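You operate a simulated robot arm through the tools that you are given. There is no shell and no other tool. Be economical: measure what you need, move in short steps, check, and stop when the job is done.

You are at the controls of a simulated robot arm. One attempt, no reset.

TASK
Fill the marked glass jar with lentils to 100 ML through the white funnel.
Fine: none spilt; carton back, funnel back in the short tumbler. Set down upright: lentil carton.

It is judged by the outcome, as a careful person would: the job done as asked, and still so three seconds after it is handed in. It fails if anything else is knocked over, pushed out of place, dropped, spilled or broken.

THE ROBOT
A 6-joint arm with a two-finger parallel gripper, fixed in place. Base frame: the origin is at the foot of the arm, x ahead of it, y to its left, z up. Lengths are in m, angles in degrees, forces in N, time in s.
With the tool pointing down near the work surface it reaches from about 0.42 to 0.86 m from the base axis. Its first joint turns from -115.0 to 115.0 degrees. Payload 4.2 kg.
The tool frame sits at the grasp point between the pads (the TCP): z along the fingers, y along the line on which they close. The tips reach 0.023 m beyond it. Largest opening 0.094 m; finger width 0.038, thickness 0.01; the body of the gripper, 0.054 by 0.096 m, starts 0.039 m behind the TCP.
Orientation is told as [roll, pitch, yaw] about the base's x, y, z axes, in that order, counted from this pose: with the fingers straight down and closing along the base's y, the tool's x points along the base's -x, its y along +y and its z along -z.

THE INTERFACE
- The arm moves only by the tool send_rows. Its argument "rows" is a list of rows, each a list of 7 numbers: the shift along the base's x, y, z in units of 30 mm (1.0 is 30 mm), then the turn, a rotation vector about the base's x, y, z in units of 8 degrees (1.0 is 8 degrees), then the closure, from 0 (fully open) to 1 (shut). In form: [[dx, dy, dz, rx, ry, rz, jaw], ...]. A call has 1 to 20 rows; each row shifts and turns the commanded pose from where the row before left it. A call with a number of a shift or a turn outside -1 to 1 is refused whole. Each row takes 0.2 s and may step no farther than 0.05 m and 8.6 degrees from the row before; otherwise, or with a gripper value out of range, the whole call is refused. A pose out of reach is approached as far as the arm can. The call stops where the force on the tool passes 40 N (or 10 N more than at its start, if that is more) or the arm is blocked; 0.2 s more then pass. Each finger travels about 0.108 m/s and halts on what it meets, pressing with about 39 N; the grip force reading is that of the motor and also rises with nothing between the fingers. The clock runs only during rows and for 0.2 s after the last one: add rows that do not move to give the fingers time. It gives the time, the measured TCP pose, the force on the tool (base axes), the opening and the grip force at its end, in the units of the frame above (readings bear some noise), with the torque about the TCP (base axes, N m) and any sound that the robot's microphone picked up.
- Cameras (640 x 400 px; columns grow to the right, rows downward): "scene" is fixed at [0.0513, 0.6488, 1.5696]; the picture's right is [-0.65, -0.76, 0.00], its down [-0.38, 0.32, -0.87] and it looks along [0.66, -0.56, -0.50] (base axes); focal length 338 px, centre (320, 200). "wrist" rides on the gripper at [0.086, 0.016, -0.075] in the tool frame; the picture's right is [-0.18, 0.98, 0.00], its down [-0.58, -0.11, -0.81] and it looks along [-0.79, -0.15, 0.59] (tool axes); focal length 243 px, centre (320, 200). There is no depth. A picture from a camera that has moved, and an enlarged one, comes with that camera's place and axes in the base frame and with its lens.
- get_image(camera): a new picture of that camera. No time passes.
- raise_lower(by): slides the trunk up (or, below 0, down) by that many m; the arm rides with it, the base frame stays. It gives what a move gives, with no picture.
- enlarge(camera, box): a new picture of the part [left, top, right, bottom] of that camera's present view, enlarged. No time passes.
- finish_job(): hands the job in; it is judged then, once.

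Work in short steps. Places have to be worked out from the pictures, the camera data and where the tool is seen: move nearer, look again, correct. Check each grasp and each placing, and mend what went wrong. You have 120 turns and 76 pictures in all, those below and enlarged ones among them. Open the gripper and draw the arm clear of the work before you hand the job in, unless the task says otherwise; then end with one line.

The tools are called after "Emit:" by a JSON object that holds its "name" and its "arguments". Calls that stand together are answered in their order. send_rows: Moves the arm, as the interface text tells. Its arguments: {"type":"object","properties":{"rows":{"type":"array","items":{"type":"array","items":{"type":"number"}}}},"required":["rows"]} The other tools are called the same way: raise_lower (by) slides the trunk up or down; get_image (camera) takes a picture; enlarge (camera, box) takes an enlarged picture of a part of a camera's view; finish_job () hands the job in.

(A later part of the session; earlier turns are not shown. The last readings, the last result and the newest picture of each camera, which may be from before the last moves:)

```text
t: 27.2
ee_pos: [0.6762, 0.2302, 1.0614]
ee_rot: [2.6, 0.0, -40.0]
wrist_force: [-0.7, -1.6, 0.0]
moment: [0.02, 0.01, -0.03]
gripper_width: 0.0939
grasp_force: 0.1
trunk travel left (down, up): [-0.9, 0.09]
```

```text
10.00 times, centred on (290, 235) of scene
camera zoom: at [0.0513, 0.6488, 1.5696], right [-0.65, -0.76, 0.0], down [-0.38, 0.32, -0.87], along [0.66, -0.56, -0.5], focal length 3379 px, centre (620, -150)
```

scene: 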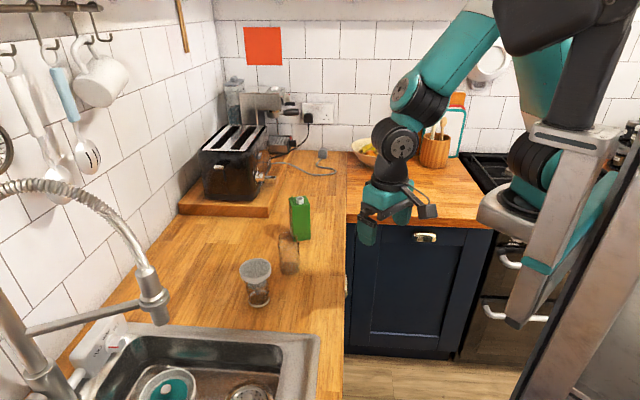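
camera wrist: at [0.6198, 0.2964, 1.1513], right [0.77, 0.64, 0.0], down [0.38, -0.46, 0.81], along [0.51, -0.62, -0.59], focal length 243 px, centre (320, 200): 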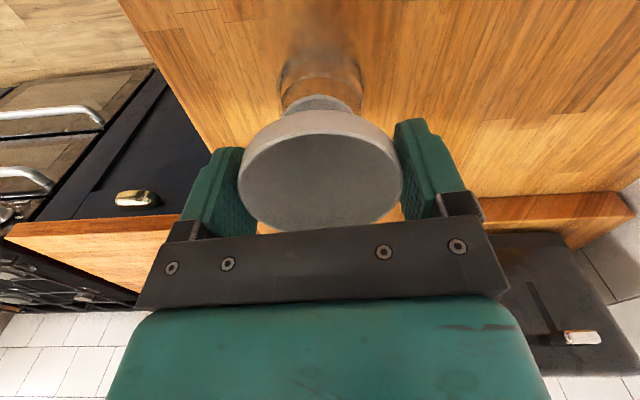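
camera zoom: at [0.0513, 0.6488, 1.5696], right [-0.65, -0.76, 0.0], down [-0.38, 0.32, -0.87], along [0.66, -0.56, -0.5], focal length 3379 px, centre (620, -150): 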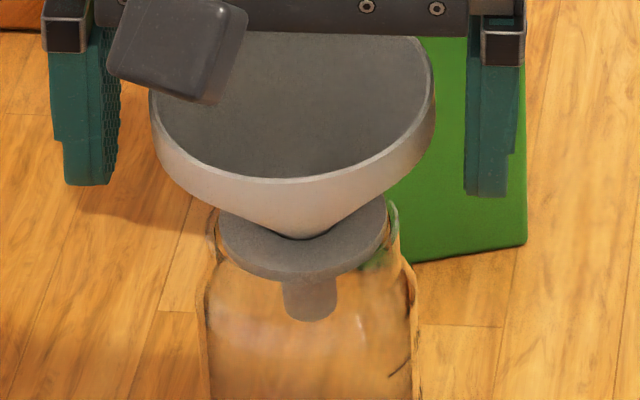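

The near edge dropped inside the mouth while the far edge hangs on the rim. So the collar does fit, and it is just too far from the camera. I regrip it as it is, then slide it toward the near wall before levelling the far side in.

Emit:
{"name": "send_rows", "arguments": {"rows": [[0, 0, 0, 0, 0, 0, 0.15], [0, 0, 0, 0, 0, 0, 0.2], [0, 0, 0, 0, 0, 0, 0.4], [0, 0, 0, 0, 0, 0, 0.4]]}}

Emit:
{"name": "send_rows", "arguments": {"rows": [[-0.02, 0.026, 0, 0, 0, 0, 0.4], [0, 0, 0, 0, 0, 0, 0.4]]}}

Emit:
{"name": "enlarge", "arguments": {"camera": "wrist", "box": [230, 50, 410, 170]}}

```text
t: 28.2
ee_pos: [0.6756, 0.2295, 1.0609]
ee_rot: [2.5, 0.1, -40.0]
wrist_force: [-0.5, 0.0, 0.1]
moment: [0.0, 0.04, -0.01]
gripper_width: 0.0737
grasp_force: 38.9
trunk travel left (down, up): [-0.9, 0.09]
```

```text
t: 28.8
ee_pos: [0.6759, 0.2295, 1.0623]
ee_rot: [2.5, 0.0, -39.9]
wrist_force: [0.1, -0.6, 0.8]
moment: [-0.06, 0.0, -0.04]
gripper_width: 0.0736
grasp_force: 38.8
trunk travel left (down, up): [-0.9, 0.09]
```

```text
3.33 times, centred on (320, 110) of wrist
camera zoom: at [0.6181, 0.2962, 1.1376], right [0.77, 0.63, 0.04], down [0.35, -0.48, 0.8], along [0.53, -0.6, -0.6], focal length 809 px, centre (320, 500)
```

zoom: 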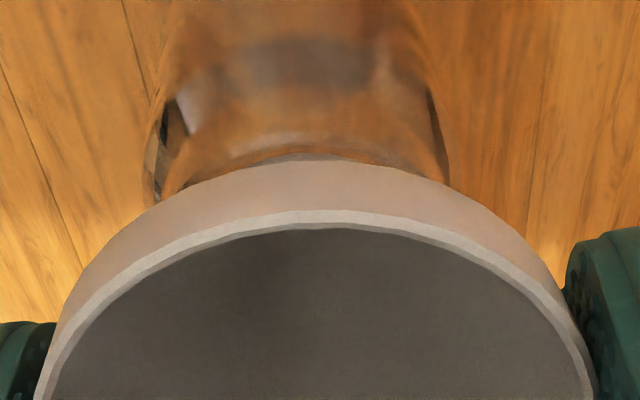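

No resistance yet. I level the funnel (about 3.5°), bias it toward the camera by ~1.5 mm, then press down gently and see whether z goes below 1.061.

Emit:
{"name": "send_rows", "arguments": {"rows": [[0.01, -0.013, 0, 0.17, 0.14, 0, 0.4], [0.01, -0.013, 0, 0.17, 0.14, 0, 0.4], [0, 0, 0, 0, 0, 0, 0.4]]}}

Emit:
{"name": "send_rows", "arguments": {"rows": [[0, 0, -0.07, 0, 0, 0, 0.4], [0, 0, -0.07, 0, 0, 0, 0.4], [0, 0, 0, 0, 0, 0, 0.4]]}}

```text
t: 29.6
ee_pos: [0.679, 0.2288, 1.0639]
ee_rot: [3.3, 3.5, -40.0]
wrist_force: [0.9, -1.2, 4.9]
moment: [-0.06, -0.04, 0.0]
gripper_width: 0.0735
grasp_force: 38.8
trunk travel left (down, up): [-0.9, 0.09]
```

```text
t: 30.4
ee_pos: [0.6776, 0.2296, 1.0608]
ee_rot: [3.4, 3.4, -40.0]
wrist_force: [-0.3, -5.8, 36.1]
moment: [-0.04, -0.36, 0.09]
gripper_width: 0.0736
grasp_force: 39.1
trunk travel left (down, up): [-0.9, 0.09]
```

Same height; contact is now on the left (+x,+y) side. I keep a light load and step away from the contact side, hunting for the drop-in.

Emit:
{"name": "send_rows", "arguments": {"rows": [[0, 0, 0.08, 0, 0, 0, 0.4], [-0.025, -0.02, 0, 0, 0, 0, 0.4], [0, 0, 0, 0, 0, 0, 0.4]]}}

Emit:
{"name": "send_rows", "arguments": {"rows": [[-0.025, -0.02, 0, 0, 0, 0, 0.4], [0, 0, 0, 0, 0, 0, 0.4]]}}

```text
t: 31.2
ee_pos: [0.6754, 0.2292, 1.0613]
ee_rot: [3.1, 3.5, -40.0]
wrist_force: [4.9, 1.0, 22.8]
moment: [-0.04, -0.23, -0.01]
gripper_width: 0.0737
grasp_force: 38.9
trunk travel left (down, up): [-0.9, 0.09]
```

```text
t: 31.8
ee_pos: [0.6736, 0.2285, 1.061]
ee_rot: [3.2, 3.4, -39.9]
wrist_force: [4.5, 0.7, 21.4]
moment: [0.02, -0.29, 0.05]
gripper_width: 0.0736
grasp_force: 39.0
trunk travel left (down, up): [-0.9, 0.09]
```

The contact load is now nearly centred under the funnel (within ~3 mm), meaning the collar lies flat on the rim. I back up half a step, unload, and release.

Emit:
{"name": "send_rows", "arguments": {"rows": [[0.02, 0.016, 0, 0, 0, 0, 0.4], [0, 0, 0.05, 0, 0, 0, 0.4], [0, 0, 0, 0, 0, 0, 0.4]]}}

Emit:
{"name": "enlarge", "arguments": {"camera": "scene", "box": [270, 215, 310, 255]}}

```text
t: 32.6
ee_pos: [0.6748, 0.2269, 1.0616]
ee_rot: [3.0, 3.6, -39.9]
wrist_force: [2.4, 1.2, 9.4]
moment: [0.01, -0.11, 0.02]
gripper_width: 0.0736
grasp_force: 38.9
trunk travel left (down, up): [-0.9, 0.09]
```

```text
10.00 times, centred on (290, 235) of scene
camera zoom: at [0.0513, 0.6488, 1.5696], right [-0.65, -0.76, 0.0], down [-0.38, 0.32, -0.87], along [0.66, -0.56, -0.5], focal length 3379 px, centre (620, -150)
```

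zoom: 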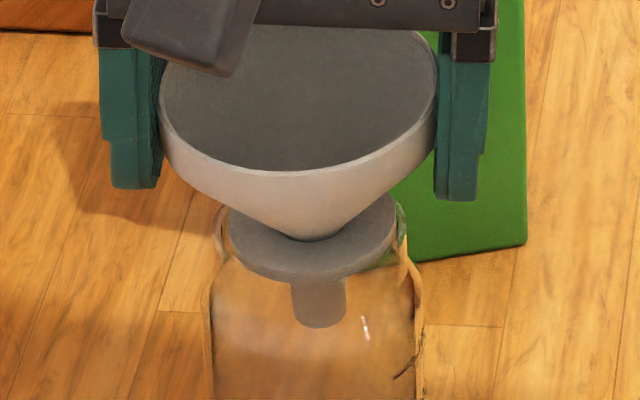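

The collar sits within the rim outline and the load is centred. I release very gently.

Emit:
{"name": "send_rows", "arguments": {"rows": [[0, 0, 0.02, 0, 0, 0, 0.4], [0, 0, 0, 0, 0, 0, 0.21], [0, 0, 0, 0, 0, 0, 0.2], [0, 0, 0, 0, 0, 0, 0.18], [0, 0, 0, 0, 0, 0, 0.16], [0, 0, 0, 0, 0, 0, 0.13], [0, 0, 0, 0, 0, 0, 0.1], [0, 0, 0, 0, 0, 0, 0.05], [0, 0, 0, 0, 0, 0, 0.0], [0, 0, 0, 0, 0, 0, 0.0]]}}

Emit:
{"name": "enlarge", "arguments": {"camera": "scene", "box": [270, 215, 310, 255]}}

```text
t: 34.8
ee_pos: [0.6759, 0.2285, 1.062]
ee_rot: [3.0, 3.5, -39.9]
wrist_force: [-0.7, -0.8, 0.0]
moment: [-0.01, 0.01, 0.0]
gripper_width: 0.0941
grasp_force: 0.2
trunk travel left (down, up): [-0.9, 0.09]
```

```text
10.00 times, centred on (290, 235) of scene
camera zoom: at [0.0513, 0.6488, 1.5696], right [-0.65, -0.76, 0.0], down [-0.38, 0.32, -0.87], along [0.66, -0.56, -0.5], focal length 3379 px, centre (620, -150)
```

zoom: 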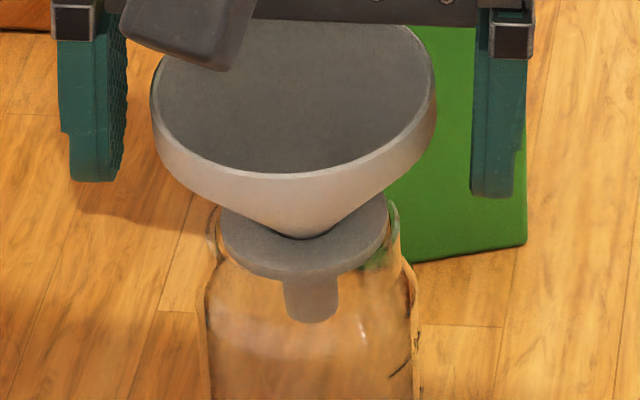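

The funnel now sits level and centred on the jar, and its lean matches what the view perspective predicts. I raise the gripper straight up, clear of it.

Emit:
{"name": "send_rows", "arguments": {"rows": [[0, 0, 0.4, 0, 0, 0, 0], [0, 0, 0.6, 0, 0, 0, 0], [0, 0, 0.9, 0, 0, 0, 0], [0, 0, 0.9, 0, 0, 0, 0], [0, 0, 0.9, 0, 0, 0, 0], [0, 0, 0.9, -0.29, -0.04, 0, 0], [0, 0, 0.9, -0.29, -0.04, 0, 0], [0, 0, 0, 0, 0, 0, 0]]}}

Emit:
{"name": "enlarge", "arguments": {"camera": "scene", "box": [250, 190, 330, 280]}}

```text
t: 36.6
ee_pos: [0.6764, 0.2265, 1.2288]
ee_rot: [0.0, 0.0, -40.0]
wrist_force: [0.3, 0.1, 0.2]
moment: [0.0, 0.01, -0.01]
gripper_width: 0.0941
grasp_force: 0.1
trunk travel left (down, up): [-0.9, 0.09]
```

```text
4.44 times, centred on (290, 235) of scene
camera zoom: at [0.0513, 0.6488, 1.5696], right [-0.65, -0.76, 0.0], down [-0.38, 0.32, -0.87], along [0.66, -0.56, -0.5], focal length 1502 px, centre (453, 44)
```

zoom: 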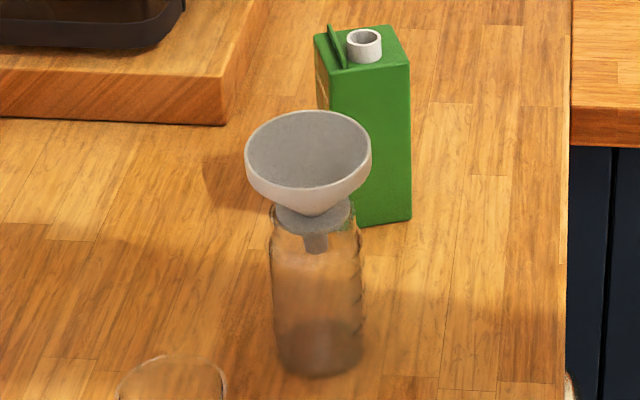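

The funnel is stable and level. Next I move toward the aisle side while yawing −75°, so the gripper can later approach the carton horizontally along direction 65° with the camera on top.

Emit:
{"name": "send_rows", "arguments": {"rows": [[-0.187, -0.92, 0.07, 0, 0, -0.9375, 0], [-0.187, -0.92, 0.07, 0, 0, -0.9375, 0], [-0.187, -0.92, 0.07, 0, 0, -0.9375, 0], [-0.187, -0.92, 0.07, 0, 0, -0.9375, 0], [-0.187, -0.92, 0.07, 0, 0, -0.9375, 0], [-0.187, -0.92, 0.07, 0, 0, -0.9375, 0], [-0.187, -0.92, 0.07, 0, 0, -0.9375, 0], [-0.187, -0.92, 0.07, 0, 0, -0.9375, 0], [-0.187, -0.92, 0.07, 0, 0, -0.9375, 0], [-0.187, -0.92, 0.07, 0, 0, -0.9375, 0], [0, 0, 0, 0, 0, 0, 0]]}}

Emit:
{"name": "send_rows", "arguments": {"rows": [[0, 0, 0, 0.9063, -0.4226, 0, 0], [0, 0, 0, 0.9063, -0.4226, 0, 0], [0, 0, 0, 0.9063, -0.4226, 0, 0], [0, 0, 0, 0.9063, -0.4226, 0, 0], [0, 0, 0, 0.9063, -0.4226, 0, 0], [0, 0, 0, 0.9063, -0.4226, 0, 0], [0, 0, 0, 0.9063, -0.4226, 0, 0], [0, 0, 0, 0.9063, -0.4226, 0, 0], [0, 0, 0, 0.9063, -0.4226, 0, 0], [0, 0, 0, 0.9063, -0.4226, 0, 0], [0, 0, 0, 0, 0, 0, 0]]}}

Emit:
{"name": "get_image", "arguments": {"camera": "scene"}}

```text
t: 39.0
ee_pos: [0.6185, -0.048, 1.2478]
ee_rot: [0.0, 0.0, -115.0]
wrist_force: [0.3, 0.1, 0.1]
moment: [0.04, -0.03, 0.01]
gripper_width: 0.0941
grasp_force: 0.1
trunk travel left (down, up): [-0.9, 0.09]
```

```text
t: 41.4
ee_pos: [0.62, -0.0477, 1.2486]
ee_rot: [-0.3, 80.1, -115.3]
wrist_force: [-1.5, -0.8, -0.3]
moment: [-0.05, 0.0, 0.01]
gripper_width: 0.094
grasp_force: 0.1
trunk travel left (down, up): [-0.9, 0.09]
```

```text
29 pictures are left
```

scene: 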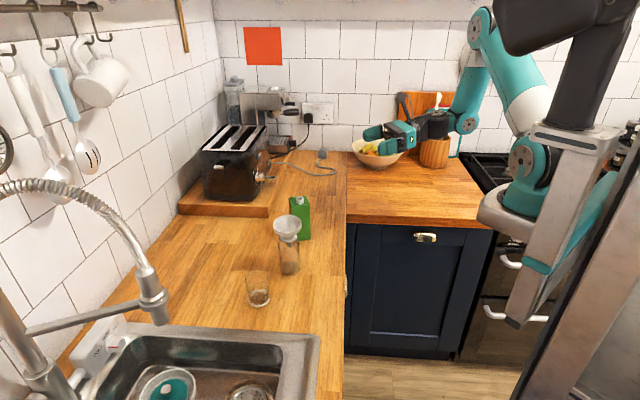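

Horizontal pose works. Before touching the carton I rehearse the pouring roll in free air above the pour spot, to be sure the joints allow it.

Emit:
{"name": "send_rows", "arguments": {"rows": [[0.493, 0.893, 0.185, 0, 0, 0, 0], [0.493, 0.893, 0.185, 0, 0, 0, 0], [0.493, 0.893, 0.185, 0, 0, 0, 0], [0.493, 0.893, 0.185, 0, 0, 0, 0], [0.493, 0.893, 0.185, 0, 0, 0, 0], [0.493, 0.893, 0.185, 0, 0, 0, 0], [0.493, 0.893, 0.185, 0, 0, 0, 0], [0.493, 0.893, 0.185, 0, 0, 0, 0], [0.493, 0.893, 0.185, 0, 0, 0, 0], [0, 0, 0, 0, 0, 0, 0]]}}

Emit:
{"name": "send_rows", "arguments": {"rows": [[0, 0, 0, -0.4226, -0.9063, 0, 0], [0, 0, 0, -0.4226, -0.9063, 0, 0], [0, 0, 0, -0.4226, -0.9063, 0, 0], [0, 0, 0, -0.4226, -0.9063, 0, 0], [0, 0, 0, -0.4226, -0.9063, 0, 0], [0, 0, 0, -0.4226, -0.9063, 0, 0], [0, 0, 0, -0.4226, -0.9063, 0, 0], [0, 0, 0, -0.4226, -0.9063, 0, 0], [0, 0, 0, -0.4226, -0.9063, 0, 0], [0, 0, 0, -0.4226, -0.9063, 0, 0], [0, 0, 0, -0.4226, -0.9063, 0, 0], [0, 0, 0, -0.4226, -0.9063, 0, 0], [0, 0, 0, -0.4226, -0.9063, 0, 0], [0, 0, 0, -0.4226, -0.9063, 0, 0], [0, 0, 0, 0, 0, 0, 0]]}}

```text
t: 43.6
ee_pos: [0.7541, 0.1949, 1.2969]
ee_rot: [-0.4, 80.0, -115.4]
wrist_force: [0.4, -0.5, 0.1]
moment: [0.03, 0.02, -0.03]
gripper_width: 0.0941
grasp_force: 0.0
trunk travel left (down, up): [-0.9, 0.09]
```

```text
t: 46.8
ee_pos: [0.7528, 0.1932, 1.2978]
ee_rot: [94.0, -21.7, -35.8]
wrist_force: [-0.7, -0.5, 1.1]
moment: [-0.01, 0.01, 0.0]
gripper_width: 0.0938
grasp_force: 0.1
trunk travel left (down, up): [-0.9, 0.09]
```

The roll is feasible. I roll back upright and retreat to the aisle side, behind the carton.

Emit:
{"name": "send_rows", "arguments": {"rows": [[0, 0, 0, 0.4226, 0.9063, 0, 0], [0, 0, 0, 0.4226, 0.9063, 0, 0], [0, 0, 0, 0.4226, 0.9063, 0, 0], [0, 0, 0, 0.4226, 0.9063, 0, 0], [0, 0, 0, 0.4226, 0.9063, 0, 0], [0, 0, 0, 0.4226, 0.9063, 0, 0], [0, 0, 0, 0.4226, 0.9063, 0, 0], [0, 0, 0, 0.4226, 0.9063, 0, 0], [0, 0, 0, 0.4226, 0.9063, 0, 0], [0, 0, 0, 0.4226, 0.9063, 0, 0], [0, 0, 0, 0.4226, 0.9063, 0, 0], [0, 0, 0, 0.4226, 0.9063, 0, 0], [0, 0, 0, 0.4226, 0.9063, 0, 0], [0, 0, 0, 0.4226, 0.9063, 0, 0], [0, 0, 0, 0, 0, 0, 0]]}}

Emit:
{"name": "send_rows", "arguments": {"rows": [[-0.196, -0.937, 0, 0, 0, 0, 0], [-0.196, -0.937, 0, 0, 0, 0, 0], [-0.196, -0.937, 0, 0, 0, 0, 0], [-0.196, -0.937, 0, 0, 0, 0, 0], [-0.196, -0.937, 0, 0, 0, 0, 0], [-0.196, -0.937, 0, 0, 0, 0, 0], [-0.196, -0.937, 0, 0, 0, 0, 0], [-0.196, -0.937, 0, 0, 0, 0, 0], [-0.196, -0.937, 0, 0, 0, 0, 0], [0, 0, -1, 0, 0, 0, 0], [0, 0, -1, 0, 0, 0, 0], [0, 0, -1, 0, 0, 0, 0], [0, 0, -1, 0, 0, 0, 0], [0, 0, -1, 0, 0, 0, 0], [0, 0, -1, 0, 0, 0, 0], [0, 0, -1, 0, 0, 0, 0], [0, 0, 0, 0, 0, 0, 0]]}}

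Emit:
{"name": "get_image", "arguments": {"camera": "wrist"}}

Emit:
{"name": "get_image", "arguments": {"camera": "scene"}}

```text
t: 50.0
ee_pos: [0.753, 0.194, 1.2983]
ee_rot: [-1.0, 79.8, -115.9]
wrist_force: [1.1, -0.5, 1.0]
moment: [-0.01, -0.01, -0.01]
gripper_width: 0.094
grasp_force: 0.0
trunk travel left (down, up): [-0.9, 0.09]
```

```text
t: 53.6
ee_pos: [0.699, -0.0589, 1.0886]
ee_rot: [-0.2, 80.0, -115.1]
wrist_force: [0.3, -0.3, 0.2]
moment: [-0.02, -0.01, -0.04]
gripper_width: 0.0942
grasp_force: 0.0
trunk travel left (down, up): [-0.9, 0.09]
```

```text
28 pictures are left
camera wrist: at [0.6898, -0.1177, 1.1871], right [0.88, -0.44, -0.18], down [-0.48, -0.77, -0.43], along [0.05, 0.47, -0.88], focal length 243 px, centre (320, 200)
```

wrist: 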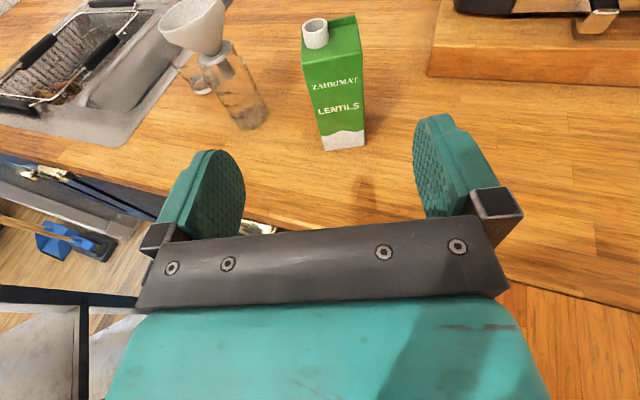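

```text
27 pictures are left
```

scene: 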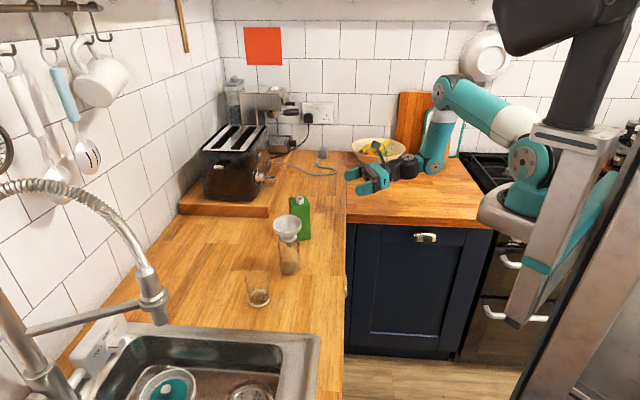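

The label face is square to the gripper, with the carton centre at about (0.782, 0.109) and yaw 65°. I lower to z≈0.99, slide over to the approach line, and stop short of the carton.

Emit:
{"name": "send_rows", "arguments": {"rows": [[0.13, -0.06, -0.82, 0, 0, 0, 0], [0, 0, -0.82, 0, 0, 0, 0], [0, 0, -0.82, 0, 0, 0, 0], [0, 0, -0.82, 0, 0, 0, 0], [0.42, 0.906, 0, 0, 0, 0, 0], [0.42, 0.906, 0, 0, 0, 0, 0], [0, 0, 0, 0, 0, 0, 0]]}}

Emit:
{"name": "get_image", "arguments": {"camera": "wrist"}}

```text
t: 55.2
ee_pos: [0.7298, -0.0075, 0.9896]
ee_rot: [-0.3, 80.0, -115.3]
wrist_force: [0.0, -0.4, -1.1]
moment: [-0.01, -0.01, 0.03]
gripper_width: 0.094
grasp_force: 0.0
trunk travel left (down, up): [-0.9, 0.09]
```

```text
26 pictures are left
camera wrist: at [0.7191, -0.0668, 1.0884], right [0.88, -0.44, -0.18], down [-0.48, -0.77, -0.43], along [0.05, 0.47, -0.88], focal length 243 px, centre (320, 200)
```

wrist: 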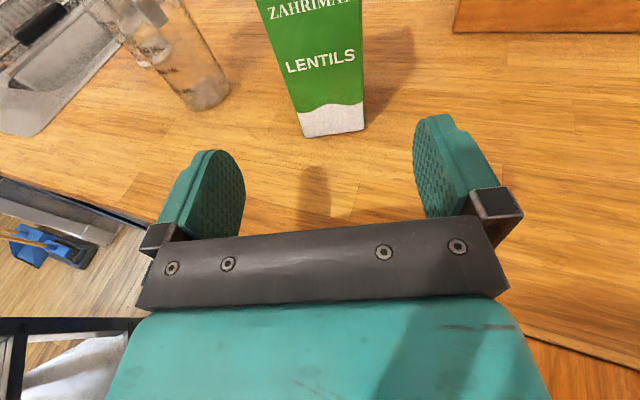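

Aligned laterally to within 1 mm. I advance 0.124 m so the pads straddle the carton and look before closing.

Emit:
{"name": "send_rows", "arguments": {"rows": [[0.351, 0.752, 0, 0, 0, 0, 0], [0.351, 0.752, 0, 0, 0, 0, 0], [0.351, 0.752, 0, 0, 0, 0, 0], [0.351, 0.752, 0, 0, 0, 0, 0], [0.351, 0.752, 0, 0, 0, 0, 0], [0, 0, 0, 0, 0, 0, 0]]}}

Emit:
{"name": "get_image", "arguments": {"camera": "wrist"}}

```text
t: 56.6
ee_pos: [0.7818, 0.1052, 0.9893]
ee_rot: [-0.4, 80.0, -115.4]
wrist_force: [0.5, 0.3, -0.2]
moment: [0.01, -0.02, 0.0]
gripper_width: 0.0937
grasp_force: 0.1
trunk travel left (down, up): [-0.9, 0.09]
```

```text
25 pictures are left
camera wrist: at [0.771, 0.0463, 1.0879], right [0.88, -0.44, -0.18], down [-0.48, -0.77, -0.43], along [0.05, 0.47, -0.88], focal length 243 px, centre (320, 200)
```

wrist: 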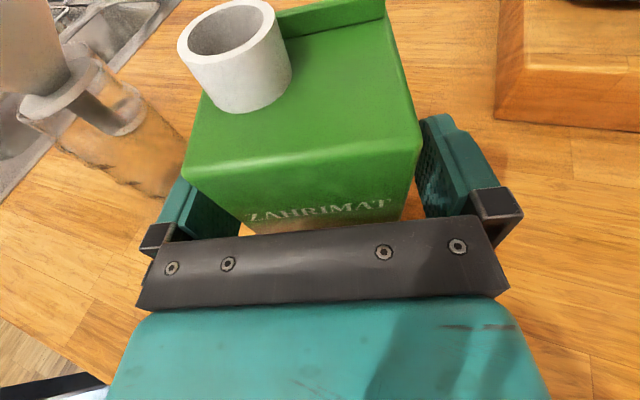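

The carton is between the pads and the spout is on the left (pour) side. I close on it.

Emit:
{"name": "send_rows", "arguments": {"rows": [[0, 0, 0, 0, 0, 0, 0.2], [0, 0, 0, 0, 0, 0, 0.35], [0, 0, 0, 0, 0, 0, 0.45], [0, 0, 0, 0, 0, 0, 0.6], [0, 0, 0, 0, 0, 0, 0.6]]}}

Emit:
{"name": "send_rows", "arguments": {"rows": [[0, 0, 0.1, 0, 0, 0, 0.6], [0, 0, 0.3, 0, 0, 0, 0.6], [0, 0, 0.6, 0, 0, 0, 0.6], [0, 0, 0, 0, 0, 0, 0.6]]}}

Emit:
{"name": "enlarge", "arguments": {"camera": "scene", "box": [250, 180, 350, 280]}}

```text
t: 57.8
ee_pos: [0.7809, 0.1046, 0.9914]
ee_rot: [-0.3, 80.0, -115.3]
wrist_force: [0.2, -0.8, 0.9]
moment: [-0.02, -0.07, -0.02]
gripper_width: 0.0578
grasp_force: 39.3
trunk travel left (down, up): [-0.9, 0.09]
```

```text
t: 58.8
ee_pos: [0.7817, 0.105, 1.0193]
ee_rot: [-0.6, 79.9, -115.4]
wrist_force: [0.3, 0.0, -1.6]
moment: [0.0, 0.01, -0.01]
gripper_width: 0.0578
grasp_force: 39.1
trunk travel left (down, up): [-0.9, 0.09]
```

```text
4.00 times, centred on (300, 230) of scene
camera zoom: at [0.0513, 0.6488, 1.5696], right [-0.65, -0.76, 0.0], down [-0.38, 0.32, -0.87], along [0.66, -0.56, -0.5], focal length 1352 px, centre (400, 80)
```

zoom: 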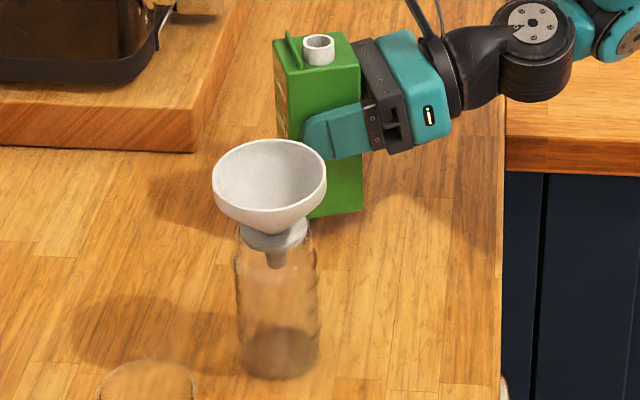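

The carton is held (0.058 m wide), lifted and upright. I raise it to z≈1.15 and move beside the funnel to the pre-pour pose.

Emit:
{"name": "send_rows", "arguments": {"rows": [[0, 0, 0.88, 0, 0, 0, 0.6], [0, 0, 0.88, 0, 0, 0, 0.6], [0, 0, 0.88, 0, 0, 0, 0.6], [0, 0, 0.88, 0, 0, 0, 0.6], [0, 0, 0.88, 0, 0, 0, 0.6], [-0.274, 0.604, 0, 0, 0, 0, 0.6], [-0.274, 0.604, 0, 0, 0, 0, 0.6], [-0.274, 0.604, 0, 0, 0, 0, 0.6], [-0.274, 0.604, 0, 0, 0, 0, 0.6], [-0.274, 0.604, 0, 0, 0, 0, 0.6], [0, 0, 0, 0, 0, 0, 0.6]]}}

Emit:
{"name": "send_rows", "arguments": {"rows": [[0, 0, 0, -0.4226, -0.9063, 0, 0.6], [0, 0, 0, -0.4226, -0.9063, 0, 0.6], [0, 0, 0, -0.4226, -0.9063, 0, 0.6], [0, 0, 0, -0.4226, -0.9063, 0, 0.6], [0, 0, 0, -0.4226, -0.9063, 0, 0.6], [0, 0, 0, 0, 0, 0, 0.6]]}}

Emit:
{"name": "enlarge", "arguments": {"camera": "scene", "box": [240, 170, 340, 270]}}

```text
t: 61.2
ee_pos: [0.7409, 0.1982, 1.1516]
ee_rot: [-0.3, 80.1, -115.3]
wrist_force: [-0.6, 0.0, -2.2]
moment: [0.0, 0.04, -0.02]
gripper_width: 0.0577
grasp_force: 39.2
trunk travel left (down, up): [-0.9, 0.09]
```

```text
t: 62.6
ee_pos: [0.7398, 0.197, 1.1516]
ee_rot: [78.3, 49.0, -40.3]
wrist_force: [0.3, 0.4, -2.3]
moment: [0.02, 0.06, 0.0]
gripper_width: 0.058
grasp_force: 39.0
trunk travel left (down, up): [-0.9, 0.09]
```

```text
4.00 times, centred on (290, 220) of scene
camera zoom: at [0.0513, 0.6488, 1.5696], right [-0.65, -0.76, 0.0], down [-0.38, 0.32, -0.87], along [0.66, -0.56, -0.5], focal length 1352 px, centre (440, 120)
```

zoom: 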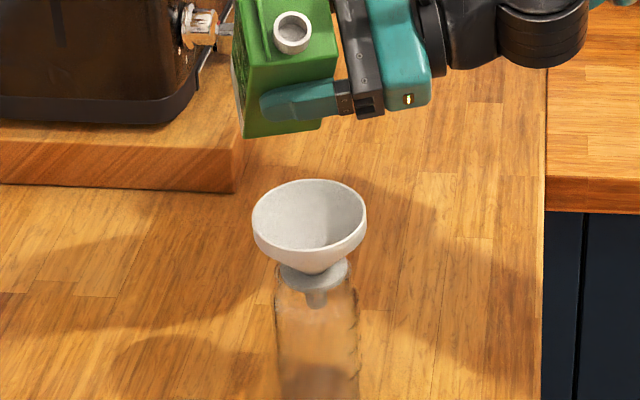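

The spout tracks as computed. I tilt on to 64° while lowering to z≈1.12, then check for flow.

Emit:
{"name": "send_rows", "arguments": {"rows": [[0, 0, -0.35, -0.4226, -0.9063, 0, 0.6], [0, 0, -0.35, -0.4226, -0.9063, 0, 0.6], [0, 0, -0.35, -0.4226, -0.9063, 0, 0.6], [0, 0, 0, 0, 0, 0, 0.6]]}}

Emit:
{"name": "enlarge", "arguments": {"camera": "scene", "box": [245, 190, 325, 290]}}

```text
t: 63.6
ee_pos: [0.7411, 0.1973, 1.1192]
ee_rot: [85.2, 25.6, -36.1]
wrist_force: [0.1, -0.1, -1.8]
moment: [0.0, 0.0, 0.02]
gripper_width: 0.0579
grasp_force: 38.6
trunk travel left (down, up): [-0.9, 0.09]
```

```text
4.00 times, centred on (285, 240) of scene
camera zoom: at [0.0513, 0.6488, 1.5696], right [-0.65, -0.76, 0.0], down [-0.38, 0.32, -0.87], along [0.66, -0.56, -0.5], focal length 1352 px, centre (460, 40)
```

zoom: 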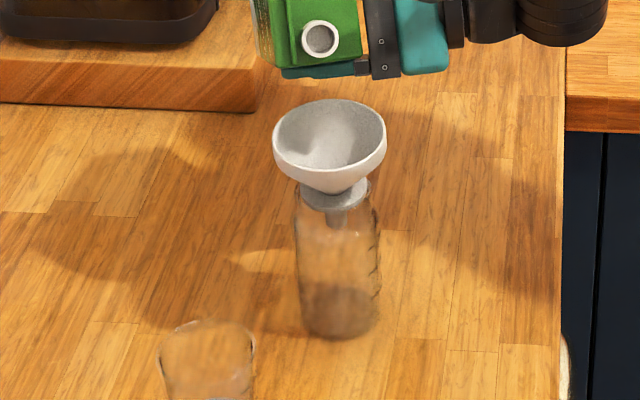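

No flow yet at 64°. I tilt to 80° and listen/look.

Emit:
{"name": "send_rows", "arguments": {"rows": [[0, 0, 0, -0.4226, -0.9063, 0, 0.6], [0, 0, 0, -0.4226, -0.9063, 0, 0.6], [0, 0, 0, 0, 0, 0, 0.6]]}}

Emit:
{"name": "enlarge", "arguments": {"camera": "scene", "box": [245, 190, 325, 290]}}

```text
t: 64.4
ee_pos: [0.7408, 0.1968, 1.1199]
ee_rot: [88.2, 9.8, -35.2]
wrist_force: [0.3, -0.1, -2.3]
moment: [-0.02, 0.04, 0.0]
gripper_width: 0.0575
grasp_force: 38.8
trunk travel left (down, up): [-0.9, 0.09]
```

```text
4.00 times, centred on (285, 240) of scene
camera zoom: at [0.0513, 0.6488, 1.5696], right [-0.65, -0.76, 0.0], down [-0.38, 0.32, -0.87], along [0.66, -0.56, -0.5], focal length 1352 px, centre (460, 40)
```

zoom: 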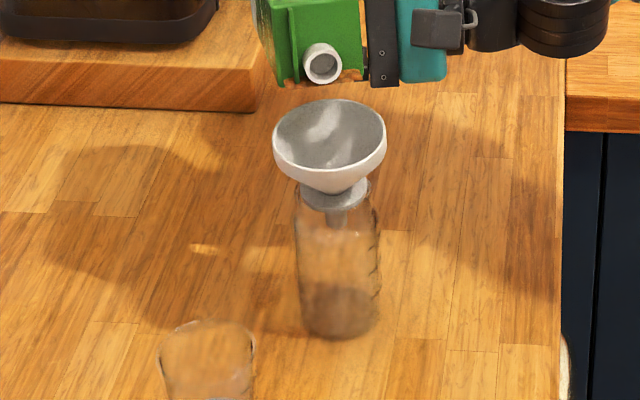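

Nothing yet. I tilt to 96°, tracking the lip over the funnel centre.

Emit:
{"name": "send_rows", "arguments": {"rows": [[-0.088, 0.041, 0.08, -0.4226, -0.9063, 0, 0.6], [-0.088, 0.041, 0.08, -0.4226, -0.9063, 0, 0.6], [0, 0, 0, 0, 0, 0, 0.6]]}}

Emit:
{"name": "enlarge", "arguments": {"camera": "scene", "box": [245, 190, 325, 290]}}

```text
t: 65.2
ee_pos: [0.7343, 0.1985, 1.1237]
ee_rot: [91.0, -5.8, -35.1]
wrist_force: [-0.6, 0.9, -1.4]
moment: [0.07, -0.01, 0.0]
gripper_width: 0.0578
grasp_force: 38.9
trunk travel left (down, up): [-0.9, 0.09]
```

```text
4.00 times, centred on (285, 240) of scene
camera zoom: at [0.0513, 0.6488, 1.5696], right [-0.65, -0.76, 0.0], down [-0.38, 0.32, -0.87], along [0.66, -0.56, -0.5], focal length 1352 px, centre (460, 40)
```

zoom: 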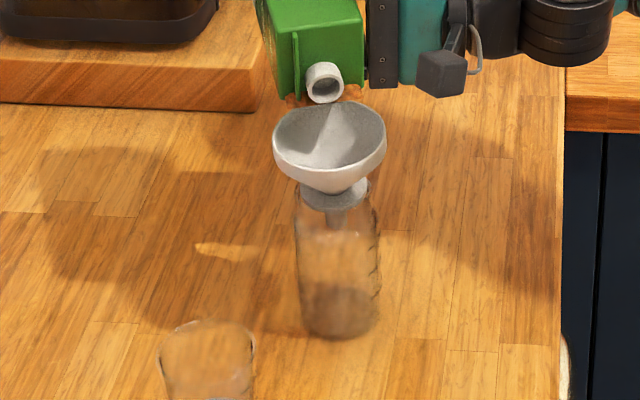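

The lip is right above the funnel centre (≈0.676, 0.2305). I tilt one step to 104° and listen.

Emit:
{"name": "send_rows", "arguments": {"rows": [[-0.16, 0.075, 0.2, -0.4226, -0.9063, 0, 0.6], [0, 0, 0, 0, 0, 0, 0.6], [0, 0, 0, 0, 0, 0, 0.6]]}}

```text
t: 66.0
ee_pos: [0.7314, 0.2015, 1.1311]
ee_rot: [92.3, -13.8, -35.3]
wrist_force: [-0.3, -0.6, -1.9]
moment: [0.02, 0.04, -0.01]
gripper_width: 0.0579
grasp_force: 38.5
trunk travel left (down, up): [-0.9, 0.09]
```

Emit:
{"name": "send_rows", "arguments": {"rows": [[-0.16, 0.075, 0.25, -0.4226, -0.9063, 0, 0.6], [0, 0, 0, 0, 0, 0, 0.6]]}}

Emit:
{"name": "enlarge", "arguments": {"camera": "scene", "box": [245, 190, 325, 290]}}

```text
t: 66.6
ee_pos: [0.7352, 0.2083, 1.1401]
ee_rot: [93.9, -21.7, -35.7]
wrist_force: [-0.1, -0.5, -2.1]
moment: [-0.04, 0.07, 0.04]
gripper_width: 0.0577
grasp_force: 39.2
out of reach, approached as far as the arm can: row 1
trunk travel left (down, up): [-0.9, 0.09]
```

```text
4.00 times, centred on (285, 240) of scene
camera zoom: at [0.0513, 0.6488, 1.5696], right [-0.65, -0.76, 0.0], down [-0.38, 0.32, -0.87], along [0.66, -0.56, -0.5], focal length 1352 px, centre (460, 40)
```

zoom: 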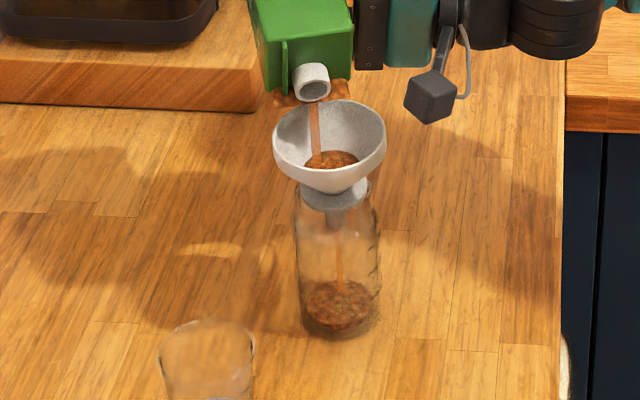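

Lentils are flowing well into the funnel. I tilt back right away to stop and read the level.

Emit:
{"name": "send_rows", "arguments": {"rows": [[0.16, -0.075, -0.2, 0.4226, 0.9063, 0, 0.6], [0.16, -0.075, -0.2, 0.4226, 0.9063, 0, 0.6], [0.09, -0.041, 0, 0.4226, 0.9063, 0, 0.6], [0, 0, 0, 0, 0, 0, 0.6]]}}

Emit:
{"name": "enlarge", "arguments": {"camera": "scene", "box": [262, 215, 312, 280]}}

```text
t: 67.6
ee_pos: [0.7457, 0.2025, 1.1284]
ee_rot: [89.6, 2.1, -35.0]
wrist_force: [0.4, -0.2, -1.3]
moment: [0.02, 0.04, 0.05]
gripper_width: 0.0581
grasp_force: 39.5
trunk travel left (down, up): [-0.9, 0.09]
```

```text
6.15 times, centred on (287, 248) of scene
camera zoom: at [0.0513, 0.6488, 1.5696], right [-0.65, -0.76, 0.0], down [-0.38, 0.32, -0.87], along [0.66, -0.56, -0.5], focal length 2079 px, centre (523, -92)
```

zoom: 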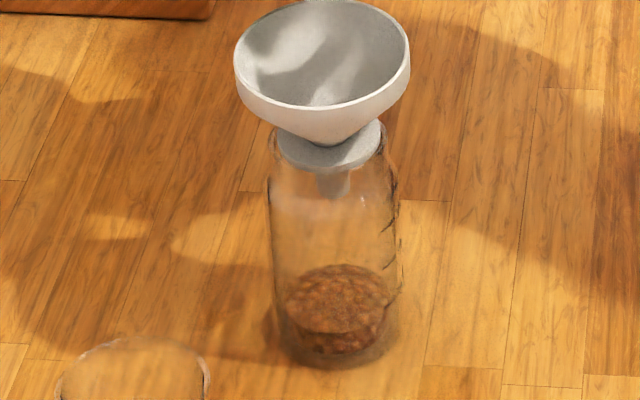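

It's at about the 50 mL mark, with the funnel run clear and nothing spilt. I correct the small offset left by the reach limit and tilt to 104° again, then check the flow.

Emit:
{"name": "send_rows", "arguments": {"rows": [[-0.245, -0.04, 0.05, -0.4226, -0.9063, 0, 0.6], [-0.245, -0.04, 0.05, -0.4226, -0.9063, 0, 0.6], [0, 0, 0, 0, 0, 0, 0.6]]}}

Emit:
{"name": "enlarge", "arguments": {"camera": "scene", "box": [255, 200, 317, 280]}}

```text
t: 68.4
ee_pos: [0.7315, 0.2008, 1.13]
ee_rot: [92.4, -13.8, -35.4]
wrist_force: [-0.2, 0.2, -2.1]
moment: [0.02, 0.0, 0.0]
gripper_width: 0.0576
grasp_force: 38.8
trunk travel left (down, up): [-0.9, 0.09]
```

```text
5.00 times, centred on (286, 240) of scene
camera zoom: at [0.0513, 0.6488, 1.5696], right [-0.65, -0.76, 0.0], down [-0.38, 0.32, -0.87], along [0.66, -0.56, -0.5], focal length 1690 px, centre (490, 0)
```

zoom: 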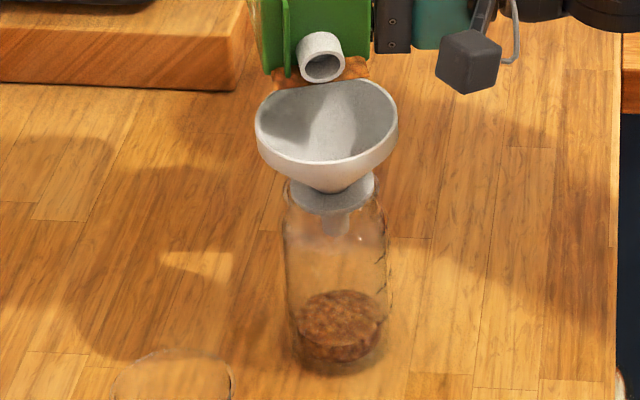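

There's no flow at 104°, so more tilt is needed. The reach limit vanished higher up during the rehearsal, so I raise the arm 0.12 m and lower the trunk by the same amount.

Emit:
{"name": "send_rows", "arguments": {"rows": [[0, 0, 1, 0, 0, 0, 0.6], [0, 0, 1, 0, 0, 0, 0.6], [0, 0, 1, 0, 0, 0, 0.6], [0, 0, 1, 0, 0, 0, 0.6], [0, 0, 0, 0, 0, 0, 0.6]]}}

Emit:
{"name": "raise_lower", "arguments": {"by": -0.12}}

```text
t: 69.6
ee_pos: [0.7295, 0.2011, 1.2512]
ee_rot: [92.6, -13.7, -35.2]
wrist_force: [0.1, 0.0, -3.0]
moment: [0.0, 0.01, 0.0]
gripper_width: 0.0577
grasp_force: 39.4
trunk travel left (down, up): [-0.9, 0.09]
```

```text
t: 71.1
ee_pos: [0.7322, 0.1995, 1.1308]
ee_rot: [92.5, -13.7, -35.3]
wrist_force: [0.3, -1.0, -1.9]
moment: [0.03, 0.0, -0.01]
gripper_width: 0.0578
grasp_force: 39.2
trunk travel left (down, up): [-0.78, 0.21]
```

I do a short pulse: tilt to 112° and straight back, then check the level.

Emit:
{"name": "send_rows", "arguments": {"rows": [[-0.18, 0.083, 0.3, -0.4226, -0.9063, 0, 0.6], [0, 0, 0, 0, 0, 0, 0.6], [0.18, -0.083, -0.3, 0.4226, 0.9063, 0, 0.6], [0, 0, 0, 0, 0, 0, 0.6]]}}

Emit:
{"name": "enlarge", "arguments": {"camera": "scene", "box": [262, 215, 312, 280]}}

```text
t: 72.1
ee_pos: [0.7299, 0.1998, 1.1315]
ee_rot: [92.5, -13.7, -35.2]
wrist_force: [-0.1, 0.0, -2.2]
moment: [0.01, -0.01, 0.01]
gripper_width: 0.0578
grasp_force: 39.3
trunk travel left (down, up): [-0.78, 0.21]
```

```text
6.15 times, centred on (287, 248) of scene
camera zoom: at [0.0513, 0.6488, 1.5696], right [-0.65, -0.76, 0.0], down [-0.38, 0.32, -0.87], along [0.66, -0.56, -0.5], focal length 2079 px, centre (523, -92)
```

zoom: 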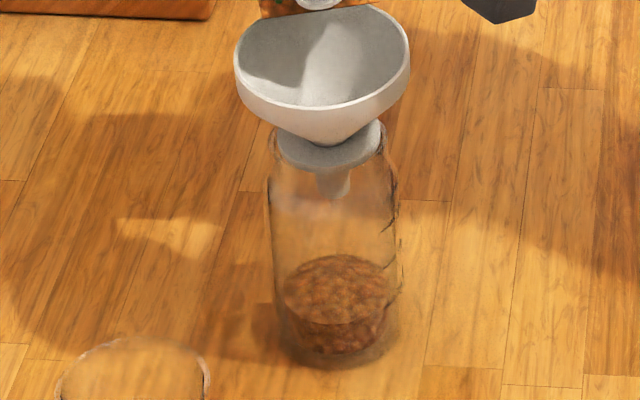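

The level is now about 61 mL, so a pulse adds ~15 mL. I do a slightly longer pulse.

Emit:
{"name": "send_rows", "arguments": {"rows": [[-0.18, 0.083, 0.3, -0.4226, -0.9063, 0, 0.6], [0, 0, 0, 0, 0, 0, 0.6], [0, 0, 0, 0, 0, 0, 0.6], [0.18, -0.083, -0.3, 0.4226, 0.9063, 0, 0.6], [0, 0, 0, 0, 0, 0, 0.6]]}}

Emit:
{"name": "enlarge", "arguments": {"camera": "scene", "box": [262, 215, 312, 280]}}

```text
t: 73.3
ee_pos: [0.7308, 0.2009, 1.1314]
ee_rot: [92.5, -13.7, -35.3]
wrist_force: [0.2, 0.0, -2.4]
moment: [-0.03, 0.06, 0.0]
gripper_width: 0.0576
grasp_force: 39.0
trunk travel left (down, up): [-0.78, 0.21]
```

```text
6.15 times, centred on (287, 248) of scene
camera zoom: at [0.0513, 0.6488, 1.5696], right [-0.65, -0.76, 0.0], down [-0.38, 0.32, -0.87], along [0.66, -0.56, -0.5], focal length 2079 px, centre (523, -92)
```

zoom: 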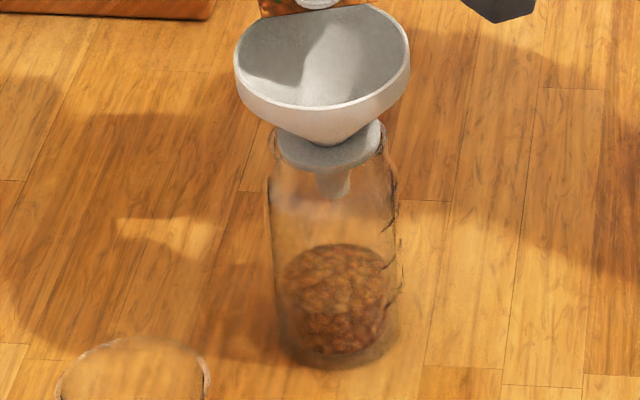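

About 77 mL now (+16). One more pulse, with a bit more hold.

Emit:
{"name": "send_rows", "arguments": {"rows": [[-0.18, 0.083, 0.3, -0.4226, -0.9063, 0, 0.6], [0, 0, 0, 0, 0, 0, 0.6], [0, 0, 0, 0, 0, 0, 0.6], [0.18, -0.083, -0.3, 0.4226, 0.9063, 0, 0.6], [0, 0, 0, 0, 0, 0, 0.6]]}}

Emit:
{"name": "enlarge", "arguments": {"camera": "scene", "box": [262, 215, 312, 280]}}

```text
t: 74.5
ee_pos: [0.7297, 0.2005, 1.1319]
ee_rot: [92.5, -13.7, -35.2]
wrist_force: [0.0, -0.9, -2.2]
moment: [-0.02, 0.01, 0.0]
gripper_width: 0.0581
grasp_force: 38.7
trunk travel left (down, up): [-0.78, 0.21]
```

```text
6.15 times, centred on (287, 248) of scene
camera zoom: at [0.0513, 0.6488, 1.5696], right [-0.65, -0.76, 0.0], down [-0.38, 0.32, -0.87], along [0.66, -0.56, -0.5], focal length 2079 px, centre (523, -92)
```

zoom: 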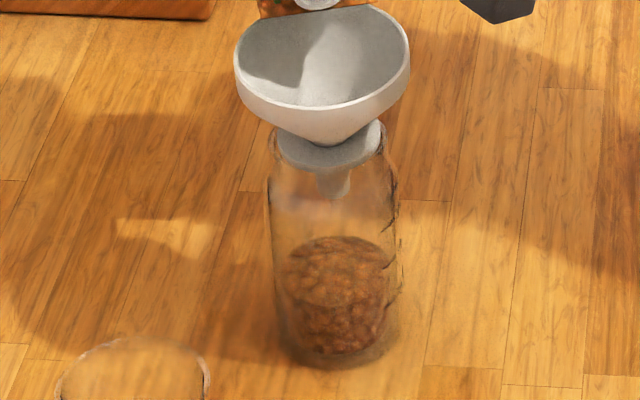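

I zoom closely to compare the surface with the 100 mark.

Emit:
{"name": "enlarge", "arguments": {"camera": "scene", "box": [280, 242, 300, 276]}}

```text
11.76 times, centred on (290, 259) of scene
camera zoom: at [0.0513, 0.6488, 1.5696], right [-0.65, -0.76, 0.0], down [-0.38, 0.32, -0.87], along [0.66, -0.56, -0.5], focal length 3975 px, centre (673, -494)
```

zoom: 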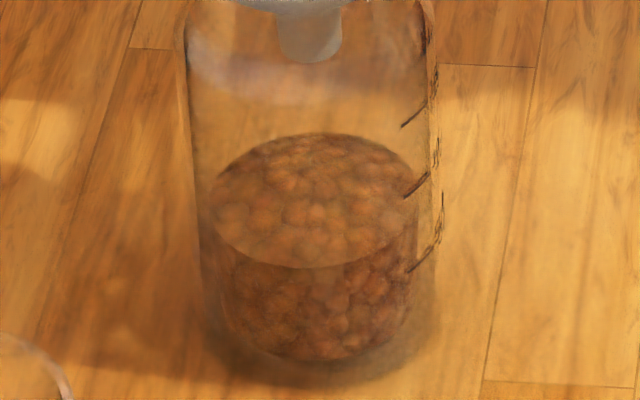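

My reading is about 78–80 mL. The flow is weakening at 112°, so I do a pulse to 116°.

Emit:
{"name": "send_rows", "arguments": {"rows": [[-0.14, 0.065, 0.18, -0.317, -0.68, 0, 0.6], [-0.14, 0.065, 0.18, -0.317, -0.68, 0, 0.6], [0, 0, 0, 0, 0, 0, 0.6], [0.14, -0.065, -0.18, 0.317, 0.68, 0, 0.6], [0.14, -0.065, -0.18, 0.317, 0.68, 0, 0.6], [0, 0, 0, 0, 0, 0, 0.6]]}}

Emit:
{"name": "enlarge", "arguments": {"camera": "scene", "box": [280, 242, 300, 276]}}

```text
t: 75.9
ee_pos: [0.7307, 0.1993, 1.1304]
ee_rot: [92.4, -13.5, -35.4]
wrist_force: [0.0, -0.6, -2.9]
moment: [0.0, 0.01, 0.05]
gripper_width: 0.058
grasp_force: 39.6
trunk travel left (down, up): [-0.78, 0.21]
```

```text
11.76 times, centred on (290, 259) of scene
camera zoom: at [0.0513, 0.6488, 1.5696], right [-0.65, -0.76, 0.0], down [-0.38, 0.32, -0.87], along [0.66, -0.56, -0.5], focal length 3975 px, centre (673, -494)
```

zoom: 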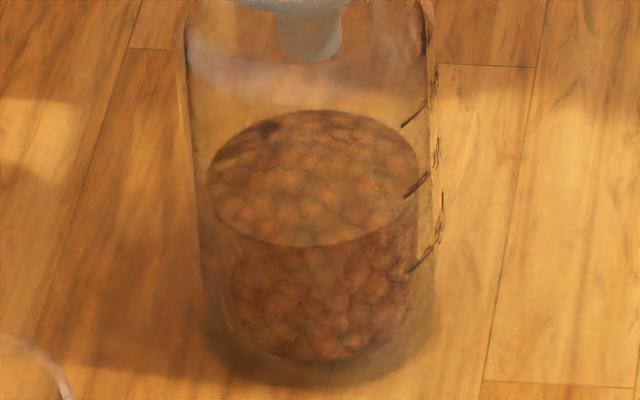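

Recomputing with exact perspective, both ends of the 100 tick put that plane at row ≈152 in this zoom, while the surface centre is at ≈177. That means about 84 mL, so ~16 mL to go. I repeat the 116° pulse with one more hold.

Emit:
{"name": "send_rows", "arguments": {"rows": [[-0.14, 0.065, 0.18, -0.317, -0.68, 0, 0.6], [-0.14, 0.065, 0.18, -0.317, -0.68, 0, 0.6], [0, 0, 0, 0, 0, 0, 0.6], [0, 0, 0, 0, 0, 0, 0.6], [0.14, -0.065, -0.18, 0.317, 0.68, 0, 0.6], [0.14, -0.065, -0.18, 0.317, 0.68, 0, 0.6], [0, 0, 0, 0, 0, 0, 0.6]]}}

Emit:
{"name": "enlarge", "arguments": {"camera": "scene", "box": [280, 242, 300, 276]}}

```text
t: 77.5
ee_pos: [0.7311, 0.1996, 1.1314]
ee_rot: [92.5, -13.7, -35.3]
wrist_force: [0.0, -0.6, -2.5]
moment: [-0.01, 0.01, 0.01]
gripper_width: 0.0579
grasp_force: 38.8
trunk travel left (down, up): [-0.78, 0.21]
```

```text
11.76 times, centred on (290, 259) of scene
camera zoom: at [0.0513, 0.6488, 1.5696], right [-0.65, -0.76, 0.0], down [-0.38, 0.32, -0.87], along [0.66, -0.56, -0.5], focal length 3975 px, centre (673, -494)
```

zoom: 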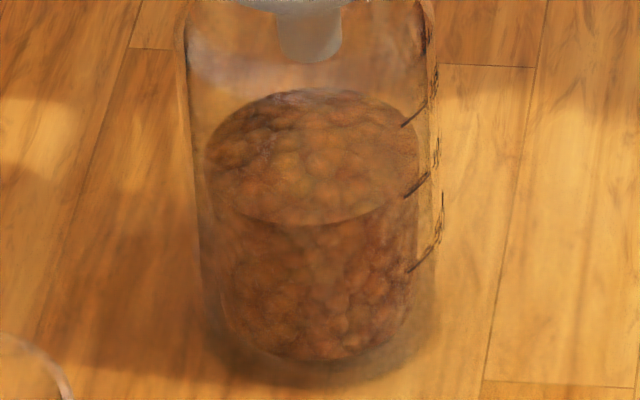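

The surface is at about 98 mL, essentially on the 100 mark, with nothing spilt. I roll the carton back upright while lifting slightly.

Emit:
{"name": "send_rows", "arguments": {"rows": [[0.025, -0.011, 0.1, 0.4226, 0.9063, 0, 0.6], [0.025, -0.011, 0.1, 0.4226, 0.9063, 0, 0.6], [0.025, -0.011, 0.1, 0.4226, 0.9063, 0, 0.6], [0.025, -0.011, 0.1, 0.4226, 0.9063, 0, 0.6], [0.025, -0.011, 0.1, 0.4226, 0.9063, 0, 0.6], [0.025, -0.011, 0.1, 0.4226, 0.9063, 0, 0.6], [0.025, -0.011, 0.1, 0.4226, 0.9063, 0, 0.6], [0.025, -0.011, 0.1, 0.4226, 0.9063, 0, 0.6], [0.025, -0.011, 0.1, 0.4226, 0.9063, 0, 0.6], [0.025, -0.011, 0.1, 0.4226, 0.9063, 0, 0.6], [0.025, -0.011, 0, 0.4226, 0.9063, 0, 0.6], [0.025, -0.011, 0, 0.4226, 0.9063, 0, 0.6], [0.025, -0.011, 0, 0.4226, 0.9063, 0, 0.6], [0, 0, 0, 0, 0, 0, 0.6]]}}

```text
t: 80.5
ee_pos: [0.7416, 0.1965, 1.1595]
ee_rot: [-1.1, 80.1, -116.0]
wrist_force: [-0.2, -0.4, -2.3]
moment: [0.01, 0.01, -0.01]
gripper_width: 0.0578
grasp_force: 39.3
trunk travel left (down, up): [-0.78, 0.21]
```

Upright again. I carry it back over its original spot and lower to just above the counter.

Emit:
{"name": "send_rows", "arguments": {"rows": [[0.3325, -0.7625, 0, 0, 0, 0, 0.6], [0.3325, -0.7625, 0, 0, 0, 0, 0.6], [0.3325, -0.7625, 0, 0, 0, 0, 0.6], [0.3325, -0.7625, 0, 0, 0, 0, 0.6], [0, 0, -1, 0, 0, 0, 0.6], [0, 0, -1, 0, 0, 0, 0.6], [0, 0, -1, 0, 0, 0, 0.6], [0, 0, -1, 0, 0, 0, 0.6], [0, 0, -1, 0, 0, 0, 0.6], [0, 0, -0.3, 0, 0, 0, 0.6], [0, 0, 0, 0, 0, 0, 0.6]]}}

Emit:
{"name": "enlarge", "arguments": {"camera": "scene", "box": [250, 180, 350, 280]}}

```text
t: 82.9
ee_pos: [0.7809, 0.1062, 1.0009]
ee_rot: [-0.3, 80.1, -115.3]
wrist_force: [0.3, -0.3, -1.9]
moment: [-0.06, -0.02, 0.03]
gripper_width: 0.0578
grasp_force: 39.0
trunk travel left (down, up): [-0.78, 0.21]
```

```text
4.00 times, centred on (300, 230) of scene
camera zoom: at [0.0513, 0.6488, 1.5696], right [-0.65, -0.76, 0.0], down [-0.38, 0.32, -0.87], along [0.66, -0.56, -0.5], focal length 1352 px, centre (400, 80)
```

zoom: 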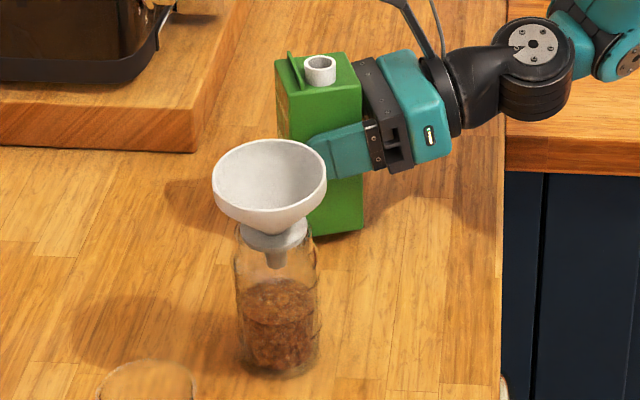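

Upright and ~1 cm above its spot. I lower it in small steps until light contact.

Emit:
{"name": "send_rows", "arguments": {"rows": [[0.02, -0.03, -0.2, 0, 0, 0, 0.6], [0, 0, -0.1, 0, 0, 0, 0.6], [0, 0, -0.05, 0, 0, 0, 0.6], [0, 0, 0, 0, 0, 0, 0.6]]}}

```text
t: 83.9
ee_pos: [0.7824, 0.1047, 0.9918]
ee_rot: [-0.4, 80.1, -115.4]
wrist_force: [-1.0, 1.1, -1.8]
moment: [0.0, 0.02, 0.0]
gripper_width: 0.058
grasp_force: 39.3
trunk travel left (down, up): [-0.78, 0.21]
```

Emit:
{"name": "send_rows", "arguments": {"rows": [[0, 0, -0.05, 0, 0, 0, 0.6], [0, 0, -0.04, 0, 0, 0, 0.6], [0, 0, 0, 0, 0, 0, 0.6]]}}

```text
t: 84.7
ee_pos: [0.7814, 0.1031, 0.9913]
ee_rot: [0.2, 80.1, -114.8]
wrist_force: [0.6, -1.0, 13.1]
moment: [-0.31, 0.29, 0.04]
gripper_width: 0.058
grasp_force: 39.0
trunk travel left (down, up): [-0.78, 0.21]
```

The carton is in contact with the counter. I ease off 1 mm, open the fingers, and back out along the approach line.

Emit:
{"name": "send_rows", "arguments": {"rows": [[0, 0, 0.03, 0, 0, 0, 0.6], [0, 0, 0, 0, 0, 0, 0.6], [0, 0, 0, 0, 0, 0, 0.35], [0, 0, 0, 0, 0, 0, 0.3], [0, 0, 0, 0, 0, 0, 0.2], [0, 0, 0, 0, 0, 0, 0], [0, 0, 0, 0, 0, 0, 0], [-0.2, -0.45, 0, 0, 0, 0, 0], [-0.351, -0.752, 0, 0, 0, 0, 0], [-0.351, -0.752, 0, 0, 0, 0, 0], [-0.351, -0.752, 0, 0, 0, 0, 0], [-0.351, -0.752, 0, 0, 0, 0, 0], [-0.351, -0.752, 0, 0, 0, 0, 0], [0, 0, 0, 0, 0, 0, 0]]}}

Emit:
{"name": "enlarge", "arguments": {"camera": "scene", "box": [250, 180, 350, 280]}}

```text
t: 87.7
ee_pos: [0.7218, -0.0223, 0.9896]
ee_rot: [-0.4, 79.9, -115.2]
wrist_force: [0.3, -0.5, 0.1]
moment: [-0.02, 0.01, -0.02]
gripper_width: 0.0939
grasp_force: 0.0
trunk travel left (down, up): [-0.78, 0.21]
```

```text
4.00 times, centred on (300, 230) of scene
camera zoom: at [0.0513, 0.6488, 1.5696], right [-0.65, -0.76, 0.0], down [-0.38, 0.32, -0.87], along [0.66, -0.56, -0.5], focal length 1352 px, centre (400, 80)
```

zoom: 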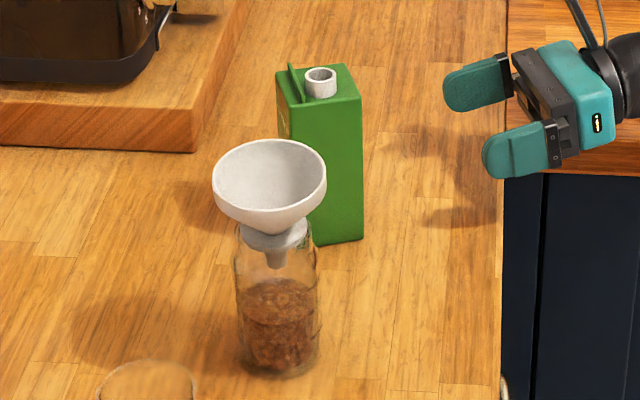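

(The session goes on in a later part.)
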